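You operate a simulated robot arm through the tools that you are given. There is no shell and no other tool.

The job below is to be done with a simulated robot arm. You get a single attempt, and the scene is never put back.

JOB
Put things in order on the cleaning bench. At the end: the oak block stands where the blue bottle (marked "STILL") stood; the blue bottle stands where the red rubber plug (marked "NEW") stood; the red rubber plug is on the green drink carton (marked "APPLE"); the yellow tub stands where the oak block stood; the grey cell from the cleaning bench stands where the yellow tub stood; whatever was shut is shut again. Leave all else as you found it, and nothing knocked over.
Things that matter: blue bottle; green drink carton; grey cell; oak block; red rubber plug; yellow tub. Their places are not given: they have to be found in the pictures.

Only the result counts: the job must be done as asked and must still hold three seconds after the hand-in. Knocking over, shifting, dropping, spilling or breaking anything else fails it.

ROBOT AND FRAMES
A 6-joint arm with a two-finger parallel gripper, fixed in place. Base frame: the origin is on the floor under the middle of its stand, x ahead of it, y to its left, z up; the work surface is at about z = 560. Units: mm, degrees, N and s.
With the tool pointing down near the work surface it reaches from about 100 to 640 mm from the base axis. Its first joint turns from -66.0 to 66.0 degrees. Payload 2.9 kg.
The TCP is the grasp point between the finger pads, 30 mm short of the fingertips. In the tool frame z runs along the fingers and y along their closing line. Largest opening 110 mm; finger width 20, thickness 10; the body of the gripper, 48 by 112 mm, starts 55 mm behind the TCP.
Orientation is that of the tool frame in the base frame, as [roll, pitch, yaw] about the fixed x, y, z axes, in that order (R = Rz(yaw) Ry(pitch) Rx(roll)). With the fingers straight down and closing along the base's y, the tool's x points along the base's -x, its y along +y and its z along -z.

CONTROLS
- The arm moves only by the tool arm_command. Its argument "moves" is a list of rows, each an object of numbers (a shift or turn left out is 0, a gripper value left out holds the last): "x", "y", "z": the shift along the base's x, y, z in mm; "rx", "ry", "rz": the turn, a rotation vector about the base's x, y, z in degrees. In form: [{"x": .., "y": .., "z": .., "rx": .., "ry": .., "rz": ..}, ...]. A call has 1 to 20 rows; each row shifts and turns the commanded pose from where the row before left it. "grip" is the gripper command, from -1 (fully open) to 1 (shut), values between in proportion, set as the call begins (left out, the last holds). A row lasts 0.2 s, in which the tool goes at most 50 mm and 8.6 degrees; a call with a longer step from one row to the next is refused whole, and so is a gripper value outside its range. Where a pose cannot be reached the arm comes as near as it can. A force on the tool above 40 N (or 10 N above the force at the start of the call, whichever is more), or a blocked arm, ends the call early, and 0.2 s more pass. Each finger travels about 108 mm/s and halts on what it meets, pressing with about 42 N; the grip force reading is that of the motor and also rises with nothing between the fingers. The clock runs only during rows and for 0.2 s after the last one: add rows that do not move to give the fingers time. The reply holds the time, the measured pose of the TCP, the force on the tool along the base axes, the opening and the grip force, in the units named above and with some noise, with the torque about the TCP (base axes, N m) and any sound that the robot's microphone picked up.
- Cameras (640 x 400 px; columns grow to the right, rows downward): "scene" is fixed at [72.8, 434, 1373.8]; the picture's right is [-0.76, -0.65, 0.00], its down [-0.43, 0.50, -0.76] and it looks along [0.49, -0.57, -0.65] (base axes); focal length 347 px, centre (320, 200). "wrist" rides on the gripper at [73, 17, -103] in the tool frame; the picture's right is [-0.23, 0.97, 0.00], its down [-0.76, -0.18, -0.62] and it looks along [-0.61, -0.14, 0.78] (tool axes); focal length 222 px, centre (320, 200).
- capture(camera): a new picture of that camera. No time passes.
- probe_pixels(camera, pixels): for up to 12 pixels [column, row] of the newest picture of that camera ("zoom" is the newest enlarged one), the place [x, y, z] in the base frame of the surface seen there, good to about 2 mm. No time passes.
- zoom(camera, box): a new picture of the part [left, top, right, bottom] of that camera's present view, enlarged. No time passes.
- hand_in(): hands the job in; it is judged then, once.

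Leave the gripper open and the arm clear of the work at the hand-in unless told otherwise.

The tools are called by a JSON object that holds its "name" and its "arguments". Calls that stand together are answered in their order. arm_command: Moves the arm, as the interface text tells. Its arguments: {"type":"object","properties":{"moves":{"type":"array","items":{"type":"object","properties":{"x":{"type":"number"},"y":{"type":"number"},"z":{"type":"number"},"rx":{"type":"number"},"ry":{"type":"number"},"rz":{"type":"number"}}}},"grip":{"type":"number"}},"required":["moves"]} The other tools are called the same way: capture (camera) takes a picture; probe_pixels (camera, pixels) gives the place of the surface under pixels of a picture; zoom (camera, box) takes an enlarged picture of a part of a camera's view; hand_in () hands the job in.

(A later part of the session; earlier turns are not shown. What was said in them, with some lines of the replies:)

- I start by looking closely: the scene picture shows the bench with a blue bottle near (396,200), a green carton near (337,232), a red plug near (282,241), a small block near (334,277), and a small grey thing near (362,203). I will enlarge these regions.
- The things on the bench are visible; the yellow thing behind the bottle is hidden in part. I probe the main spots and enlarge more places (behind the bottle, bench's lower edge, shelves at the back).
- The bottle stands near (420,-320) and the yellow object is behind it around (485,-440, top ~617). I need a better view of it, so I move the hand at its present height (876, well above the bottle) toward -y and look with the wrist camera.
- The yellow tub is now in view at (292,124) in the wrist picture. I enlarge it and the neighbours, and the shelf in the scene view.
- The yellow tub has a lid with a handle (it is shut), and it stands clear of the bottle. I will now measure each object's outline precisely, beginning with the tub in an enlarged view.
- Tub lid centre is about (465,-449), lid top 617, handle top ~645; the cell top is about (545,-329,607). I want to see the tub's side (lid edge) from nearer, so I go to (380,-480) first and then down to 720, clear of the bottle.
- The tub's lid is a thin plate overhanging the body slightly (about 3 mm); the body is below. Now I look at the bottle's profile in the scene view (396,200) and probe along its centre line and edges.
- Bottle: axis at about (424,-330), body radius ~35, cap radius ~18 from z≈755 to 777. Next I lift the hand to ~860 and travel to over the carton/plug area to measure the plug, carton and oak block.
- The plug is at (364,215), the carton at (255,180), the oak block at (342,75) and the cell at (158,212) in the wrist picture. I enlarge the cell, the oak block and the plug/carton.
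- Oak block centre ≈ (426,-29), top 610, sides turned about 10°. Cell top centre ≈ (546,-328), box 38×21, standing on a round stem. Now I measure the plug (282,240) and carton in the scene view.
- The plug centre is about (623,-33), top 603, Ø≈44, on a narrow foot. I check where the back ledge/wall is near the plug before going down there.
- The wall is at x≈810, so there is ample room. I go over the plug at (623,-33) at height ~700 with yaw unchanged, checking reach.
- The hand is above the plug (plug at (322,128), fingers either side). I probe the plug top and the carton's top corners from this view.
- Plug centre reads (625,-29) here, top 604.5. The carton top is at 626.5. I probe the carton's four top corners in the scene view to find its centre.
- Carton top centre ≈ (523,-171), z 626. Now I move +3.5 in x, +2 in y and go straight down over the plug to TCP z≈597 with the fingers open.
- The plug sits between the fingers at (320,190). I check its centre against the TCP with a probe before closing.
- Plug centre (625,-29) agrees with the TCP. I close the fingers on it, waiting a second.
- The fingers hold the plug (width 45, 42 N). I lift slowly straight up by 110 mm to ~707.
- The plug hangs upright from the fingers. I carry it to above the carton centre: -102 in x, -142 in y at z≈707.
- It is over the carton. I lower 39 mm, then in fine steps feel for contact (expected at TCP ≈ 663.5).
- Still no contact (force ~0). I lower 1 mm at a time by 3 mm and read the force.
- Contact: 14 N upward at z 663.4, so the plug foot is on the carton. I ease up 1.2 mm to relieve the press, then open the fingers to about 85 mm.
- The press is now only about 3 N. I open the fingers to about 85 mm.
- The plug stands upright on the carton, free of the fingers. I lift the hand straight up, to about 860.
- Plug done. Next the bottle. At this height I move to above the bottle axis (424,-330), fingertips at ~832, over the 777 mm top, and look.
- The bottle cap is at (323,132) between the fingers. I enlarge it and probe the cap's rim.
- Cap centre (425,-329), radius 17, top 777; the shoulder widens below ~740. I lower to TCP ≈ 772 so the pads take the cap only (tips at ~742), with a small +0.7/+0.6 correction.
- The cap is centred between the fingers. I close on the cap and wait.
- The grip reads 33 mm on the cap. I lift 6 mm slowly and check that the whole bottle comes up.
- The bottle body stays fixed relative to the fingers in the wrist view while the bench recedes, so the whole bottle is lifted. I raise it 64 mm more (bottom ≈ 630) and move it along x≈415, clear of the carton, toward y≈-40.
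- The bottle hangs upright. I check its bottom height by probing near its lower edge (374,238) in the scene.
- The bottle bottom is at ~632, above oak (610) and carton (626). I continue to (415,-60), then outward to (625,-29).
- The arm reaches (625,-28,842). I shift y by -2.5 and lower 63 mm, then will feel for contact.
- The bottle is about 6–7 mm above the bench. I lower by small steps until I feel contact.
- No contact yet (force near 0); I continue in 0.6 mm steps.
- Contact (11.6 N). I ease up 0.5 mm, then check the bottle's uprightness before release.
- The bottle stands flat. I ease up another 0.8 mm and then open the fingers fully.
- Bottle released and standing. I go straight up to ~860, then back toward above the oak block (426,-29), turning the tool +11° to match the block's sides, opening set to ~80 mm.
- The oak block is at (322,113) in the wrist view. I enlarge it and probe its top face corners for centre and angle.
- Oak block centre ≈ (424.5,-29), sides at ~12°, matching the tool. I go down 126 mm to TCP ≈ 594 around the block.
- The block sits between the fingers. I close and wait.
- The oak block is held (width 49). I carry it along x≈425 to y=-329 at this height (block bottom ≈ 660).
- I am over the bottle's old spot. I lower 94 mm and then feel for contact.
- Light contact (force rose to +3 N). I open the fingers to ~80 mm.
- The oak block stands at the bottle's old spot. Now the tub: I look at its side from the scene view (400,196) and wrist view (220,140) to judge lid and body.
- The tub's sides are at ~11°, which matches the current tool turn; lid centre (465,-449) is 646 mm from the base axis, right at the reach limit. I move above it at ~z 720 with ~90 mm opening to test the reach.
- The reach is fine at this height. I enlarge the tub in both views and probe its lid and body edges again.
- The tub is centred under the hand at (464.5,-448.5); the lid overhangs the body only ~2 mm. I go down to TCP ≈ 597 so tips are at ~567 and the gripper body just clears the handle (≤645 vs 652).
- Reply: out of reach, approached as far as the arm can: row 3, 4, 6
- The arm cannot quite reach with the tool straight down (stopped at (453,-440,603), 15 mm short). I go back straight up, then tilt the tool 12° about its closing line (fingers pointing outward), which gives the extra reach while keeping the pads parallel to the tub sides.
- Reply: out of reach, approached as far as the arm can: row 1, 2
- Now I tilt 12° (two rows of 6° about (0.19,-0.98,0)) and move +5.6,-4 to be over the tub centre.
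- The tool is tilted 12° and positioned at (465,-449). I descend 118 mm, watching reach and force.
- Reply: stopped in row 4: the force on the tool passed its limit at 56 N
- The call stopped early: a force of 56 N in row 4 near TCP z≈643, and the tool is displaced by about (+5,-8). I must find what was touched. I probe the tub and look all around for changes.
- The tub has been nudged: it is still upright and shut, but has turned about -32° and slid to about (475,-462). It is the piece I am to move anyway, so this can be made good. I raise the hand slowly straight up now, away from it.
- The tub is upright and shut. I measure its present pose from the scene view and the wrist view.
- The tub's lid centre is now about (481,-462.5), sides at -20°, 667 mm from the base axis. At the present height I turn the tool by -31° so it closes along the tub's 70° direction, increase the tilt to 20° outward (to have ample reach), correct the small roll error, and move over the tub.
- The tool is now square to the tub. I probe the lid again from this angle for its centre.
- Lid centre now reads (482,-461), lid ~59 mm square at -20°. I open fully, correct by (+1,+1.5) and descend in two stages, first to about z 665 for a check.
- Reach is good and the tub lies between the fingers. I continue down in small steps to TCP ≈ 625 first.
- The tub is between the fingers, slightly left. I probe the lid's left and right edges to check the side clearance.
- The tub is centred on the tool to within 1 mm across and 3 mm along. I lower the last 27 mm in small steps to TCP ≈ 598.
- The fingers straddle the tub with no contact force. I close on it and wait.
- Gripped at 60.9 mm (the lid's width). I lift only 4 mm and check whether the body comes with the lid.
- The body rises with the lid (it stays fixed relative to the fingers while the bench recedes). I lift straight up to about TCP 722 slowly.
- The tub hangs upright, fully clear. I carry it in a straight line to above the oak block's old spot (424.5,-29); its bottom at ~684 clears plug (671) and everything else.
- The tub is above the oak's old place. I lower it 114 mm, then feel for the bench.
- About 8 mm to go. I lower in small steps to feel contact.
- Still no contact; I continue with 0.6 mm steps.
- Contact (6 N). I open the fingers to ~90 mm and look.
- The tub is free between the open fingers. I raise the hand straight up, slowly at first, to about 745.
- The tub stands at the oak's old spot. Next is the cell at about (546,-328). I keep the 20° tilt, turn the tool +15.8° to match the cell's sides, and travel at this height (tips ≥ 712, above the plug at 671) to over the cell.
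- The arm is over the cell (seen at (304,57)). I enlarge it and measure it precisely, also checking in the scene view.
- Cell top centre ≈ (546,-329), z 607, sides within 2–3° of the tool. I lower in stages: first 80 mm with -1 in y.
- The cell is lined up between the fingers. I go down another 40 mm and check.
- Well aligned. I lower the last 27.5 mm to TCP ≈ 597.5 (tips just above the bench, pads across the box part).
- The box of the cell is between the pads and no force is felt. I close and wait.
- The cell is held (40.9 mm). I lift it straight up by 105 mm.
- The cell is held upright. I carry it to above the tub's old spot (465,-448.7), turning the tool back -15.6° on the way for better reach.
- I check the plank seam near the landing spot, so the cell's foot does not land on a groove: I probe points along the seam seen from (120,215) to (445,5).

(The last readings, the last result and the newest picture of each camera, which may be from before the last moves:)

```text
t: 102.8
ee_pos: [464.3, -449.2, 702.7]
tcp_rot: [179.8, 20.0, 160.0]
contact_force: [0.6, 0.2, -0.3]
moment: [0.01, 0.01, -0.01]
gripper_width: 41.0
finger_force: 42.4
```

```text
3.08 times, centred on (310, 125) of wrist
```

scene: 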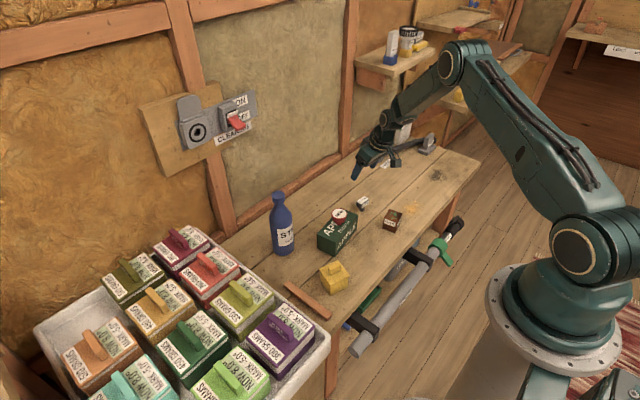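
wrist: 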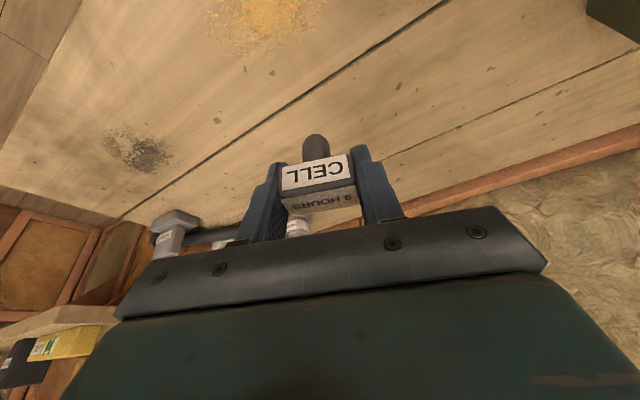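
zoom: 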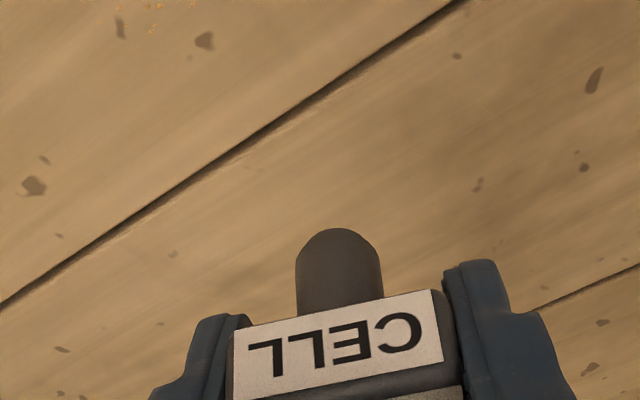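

The seam is at x≈493, well away from the foot at x≈465. I lower 97 mm in moderate steps, then feel for the bench.

{"name": "arm_command", "arguments": {"moves": [{"z": -10}, {"z": -18}, {"z": -20}, {"z": -20}, {"z": -15}, {"z": -9}, {"z": -5}, {}, {}]}}

{"name": "zoom", "arguments": {"camera": "scene", "box": [360, 140, 450, 220]}}

```text
t: 104.8
ee_pos: [463.5, -446.8, 603.6]
tcp_rot: [179.8, 20.0, 159.9]
contact_force: [0.2, 0.0, -0.8]
moment: [-0.01, 0.0, -0.01]
gripper_width: 41.3
finger_force: 42.0
```

```text
5.00 times, centred on (405, 180) of scene
```

zoom: 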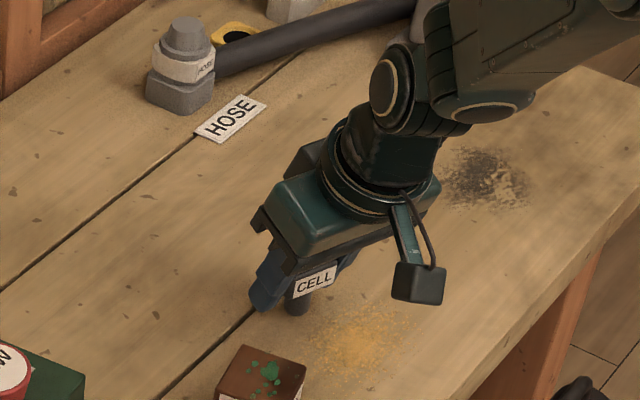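

About 7 mm remain by my count. I lower by fine steps to feel for contact.

{"name": "arm_command", "arguments": {"moves": [{"z": -2}, {"z": -2}, {"z": -1.5}, {"z": -1}, {}]}}

{"name": "arm_command", "arguments": {"moves": [{"z": -0.6}, {"z": -0.6}, {}]}}

```text
t: 106.0
ee_pos: [464.2, -448.1, 597.4]
tcp_rot: [179.8, 20.1, 159.9]
contact_force: [-0.5, -0.5, -1.2]
moment: [-0.02, -0.01, -0.01]
gripper_width: 41.1
finger_force: 41.7
```

```text
t: 106.8
ee_pos: [465.3, -448.3, 597.0]
tcp_rot: [179.8, 20.2, 159.9]
contact_force: [-0.7, 1.5, 5.5]
moment: [0.06, 0.02, 0.01]
gripper_width: 40.8
finger_force: 42.5
```

Contact at 5.5 N. I open the fingers to ~80 mm.

{"name": "arm_command", "arguments": {"moves": [{"z": 0.3}, {}, {}, {}], "grip": -0.4545}}

{"name": "capture", "arguments": {"camera": "wrist"}}

{"name": "zoom", "arguments": {"camera": "scene", "box": [360, 140, 450, 220]}}

```text
t: 107.8
ee_pos: [464.6, -448.7, 597.2]
tcp_rot: [179.9, 20.0, 160.0]
contact_force: [-0.1, -0.3, -0.1]
moment: [0.04, -0.02, 0.02]
gripper_width: 80.0
finger_force: 0.1
```

```text
taken
```

wrist: 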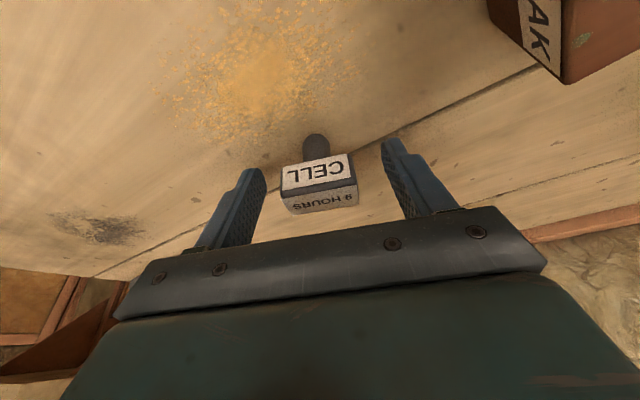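

```text
5.00 times, centred on (405, 180) of scene
```

zoom: 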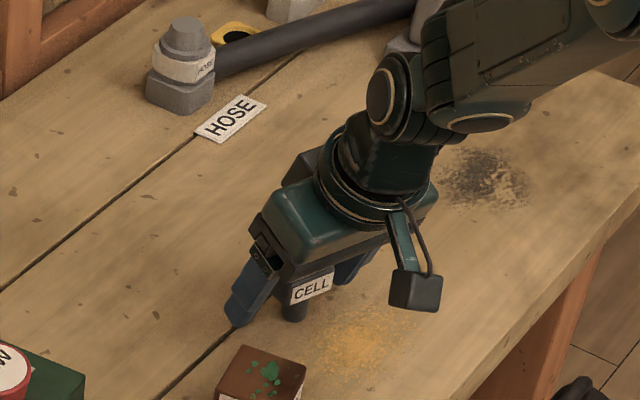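

The cell stands free. I raise the hand straight up, slowly at first, to ~750.

{"name": "arm_command", "arguments": {"moves": [{"z": 3}, {"z": 5}, {"z": 10}, {"z": 18}, {"z": 25}, {"z": 30}, {"z": 30}, {"z": 30}, {}, {}]}}

{"name": "capture", "arguments": {"camera": "wrist"}}

{"name": "capture", "arguments": {"camera": "scene"}}

{"name": "zoom", "arguments": {"camera": "scene", "box": [350, 120, 450, 230]}}

```text
t: 110.0
ee_pos: [464.0, -449.4, 748.9]
tcp_rot: [179.8, 20.0, 159.9]
contact_force: [-1.0, 0.2, 0.2]
moment: [0.02, 0.01, 0.01]
gripper_width: 79.7
finger_force: 0.1
```

```text
taken
```

wrist: 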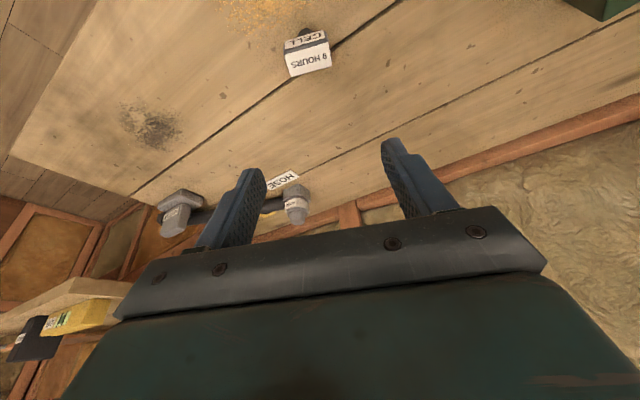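

```text
taken
```

scene: 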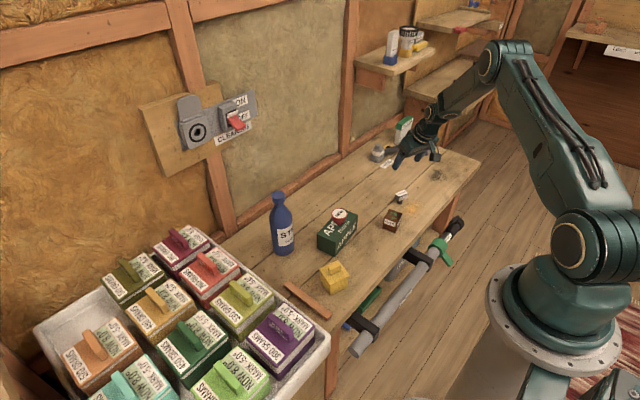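

```text
3.64 times, centred on (400, 175) of scene
```

zoom: 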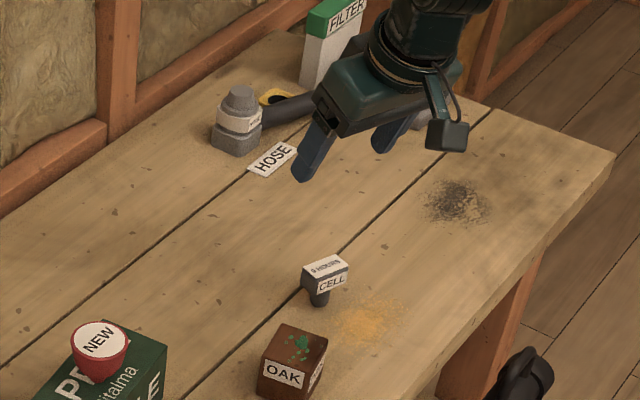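

Everything is placed. I probe the final positions in the scene view: cell (400,196), oak (393,218), tub (333,275), bottle (280,200), plug (339,215).

{"name": "zoom", "arguments": {"camera": "scene", "box": [370, 180, 430, 240]}}

{"name": "probe_pixels", "arguments": {"camera": "zoom", "pixels": [[305, 95], [325, 120], [255, 235], [265, 240], [300, 160], [240, 260]]}}

{"name": "zoom", "arguments": {"camera": "scene", "box": [300, 240, 370, 310]}}

{"name": "probe_pixels", "arguments": {"camera": "zoom", "pixels": [[320, 200], [215, 170], [270, 230], [380, 200], [310, 140], [340, 160], [300, 170]]}}

{"name": "zoom", "arguments": {"camera": "scene", "box": [240, 170, 370, 280]}}

{"name": "probe_pixels", "arguments": {"camera": "scene", "pixels": [[279, 196], [284, 245], [339, 214], [306, 302], [380, 155], [428, 143], [406, 130]]}}

```text
6.67 times, centred on (400, 210) of scene
```

zoom: 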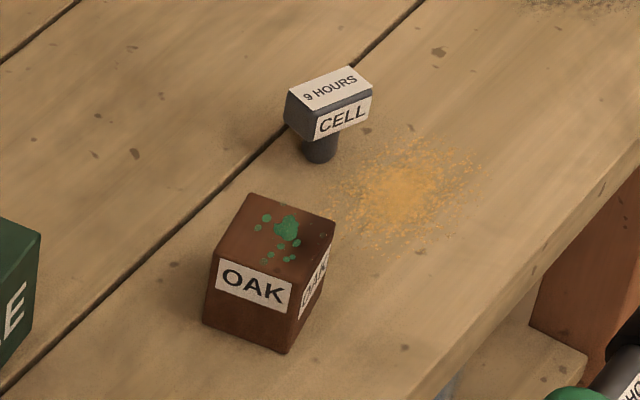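

```text
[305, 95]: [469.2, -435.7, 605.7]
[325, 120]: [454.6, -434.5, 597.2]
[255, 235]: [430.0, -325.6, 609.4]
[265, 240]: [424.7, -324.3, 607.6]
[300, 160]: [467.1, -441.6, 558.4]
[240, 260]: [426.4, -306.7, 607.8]
```

```text
5.71 times, centred on (335, 275) of scene
```

zoom: 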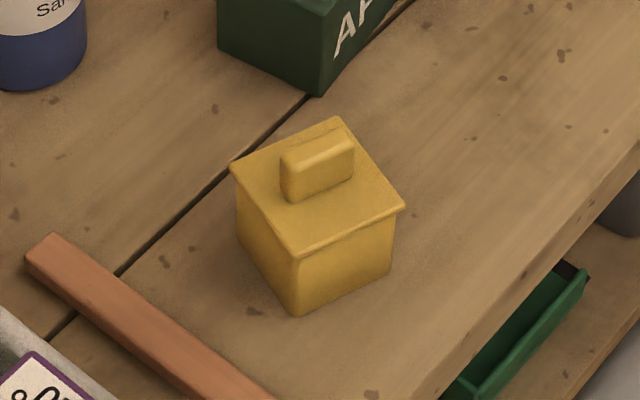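

```text
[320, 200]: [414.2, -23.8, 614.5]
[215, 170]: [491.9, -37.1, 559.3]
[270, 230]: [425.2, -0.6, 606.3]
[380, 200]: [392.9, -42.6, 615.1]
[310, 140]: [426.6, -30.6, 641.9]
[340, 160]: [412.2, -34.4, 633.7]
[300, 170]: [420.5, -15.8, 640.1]
```

```text
3.64 times, centred on (305, 225) of scene
```

zoom: 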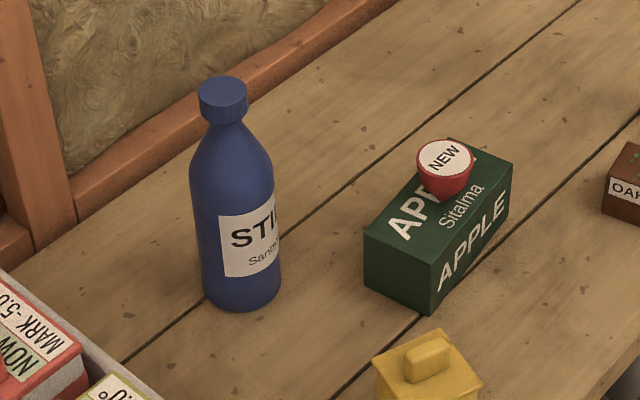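

```text
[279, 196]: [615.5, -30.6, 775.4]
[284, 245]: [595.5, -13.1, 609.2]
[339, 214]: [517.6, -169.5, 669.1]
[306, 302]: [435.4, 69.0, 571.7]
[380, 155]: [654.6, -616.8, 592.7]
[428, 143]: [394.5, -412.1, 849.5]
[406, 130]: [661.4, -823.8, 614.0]
```

All positions agree: cell ≈ (464,-447), oak ≈ (423,-328), tub ≈ (422,-30), bottle at ≈ (624,-30), plug on the carton; the other items (stick, hose fitting, filter) are unmoved. I now raise and draw the arm back, undo the tilt, open fully and return near the start pose.

{"name": "arm_command", "arguments": {"moves": [{"x": -8, "y": 10, "z": 20}, {"x": -10, "y": 12, "z": 25}, {"x": -10, "y": 12, "z": 25}, {"x": -10, "y": 12, "z": 25}, {"z": 20}, {"rx": 2.27, "ry": 6.27}, {"rx": 2.27, "ry": 6.27}, {"rx": 2.27, "ry": 6.27}, {}, {}], "grip": -1}}

{"name": "capture", "arguments": {"camera": "scene"}}

```text
t: 112.2
ee_pos: [427.4, -403.1, 862.7]
tcp_rot: [179.9, -0.1, 159.9]
contact_force: [-0.4, 0.0, 0.5]
moment: [-0.01, 0.0, -0.02]
gripper_width: 110.1
finger_force: 0.0
```

```text
taken
```

scene: 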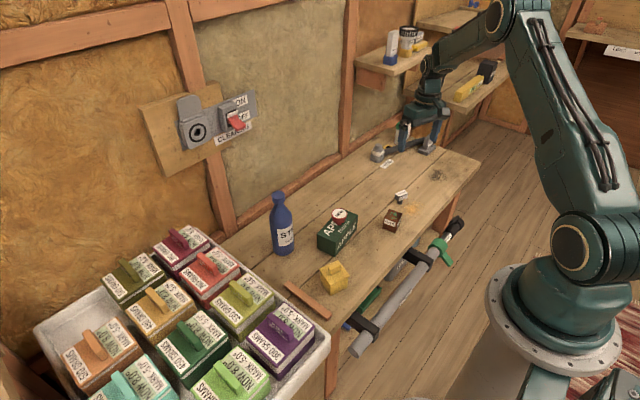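

The tool is level again at z≈863, above everything. I return toward the starting pose near (478,-68,876), turning the tool +20°.

{"name": "arm_command", "arguments": {"moves": [{"x": 5, "y": 35, "z": 6, "rz": 5}, {"x": 5, "y": 38, "z": 7, "rz": 5}, {"x": 5, "y": 38, "rz": 5}, {"x": 5, "y": 38, "rz": 5}, {"x": 5, "y": 38}, {"x": 5, "y": 38}, {"x": 5, "y": 38}, {"x": 5, "y": 38}, {"x": 5, "y": 35}, {}, {}]}}

{"name": "capture", "arguments": {"camera": "scene"}}

{"name": "capture", "arguments": {"camera": "wrist"}}

{"name": "zoom", "arguments": {"camera": "scene", "box": [340, 100, 500, 230]}}

```text
t: 114.6
ee_pos: [473.6, -66.2, 875.7]
tcp_rot: [179.8, 0.1, 179.9]
contact_force: [-1.2, 0.2, -0.2]
moment: [0.01, 0.0, 0.02]
gripper_width: 109.8
finger_force: 0.0
```

```text
taken
```

scene: 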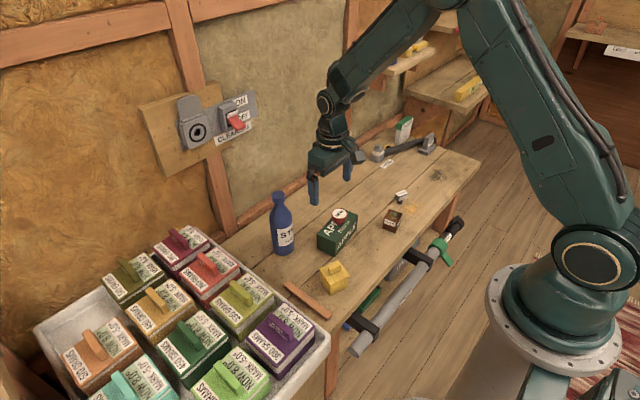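

```text
taken
```

wrist: 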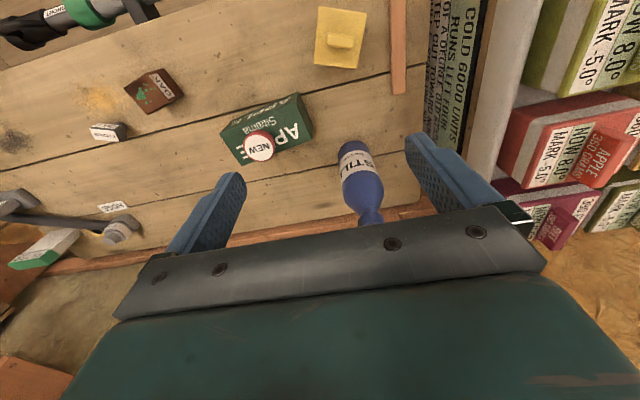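

```text
3.08 times, centred on (420, 165) of scene
```

zoom: 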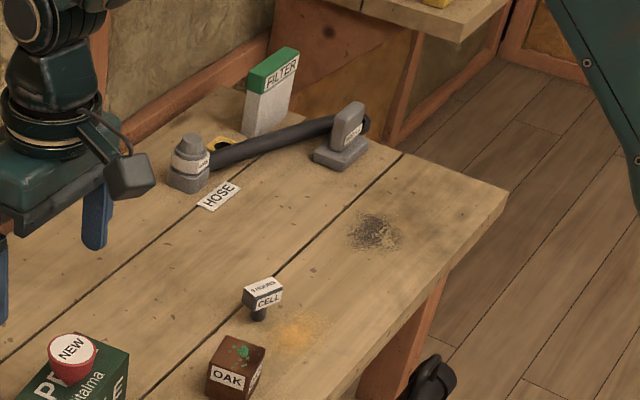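

All six items are in place and upright, the tub is still shut, the other objects are as they were, the gripper is open and the arm is clear. I hand the job in.

{"name": "hand_in", "arguments": {}}

```text
The job is handed in.
```

All the moves you asked for are done and the job is handed in. I don't have the judge's result.

Final positions from the last pictures (mm, base frame):

| Item | Now at | Target it replaced |
|---|---|---|
| Oak block | about (423, -328) | blue bottle's spot, (425, -329) |
| Blue bottle | about (624, -30) | red plug's spot, (625, -29) |
| Red rubber plug | upright on the green carton, near its centre | on the green carton |
| Yellow tub | about (422, -30) | oak block's spot, (424, -29) |
| Grey cell | about (464, -447) | yellow tub's original spot, (465, -449) |

- **Tub bumped once:** the arm could not reach the tub with the tool pointing straight down. On the way back up and on the next attempt it hit the tub. That turned it about 30° and slid it roughly 20 mm, and one stop reached 56 N. It stayed upright and shut, and I then picked it up with the tool tilted and placed it as asked.
- **Orientation:** the tub and the cell now face a different way than before. I took "stands where" to mean position only.
- **Everything else:** the tub's lid stayed on throughout, and I saw no change in the other items on the bench. The gripper is open and the arm is back near its starting pose.
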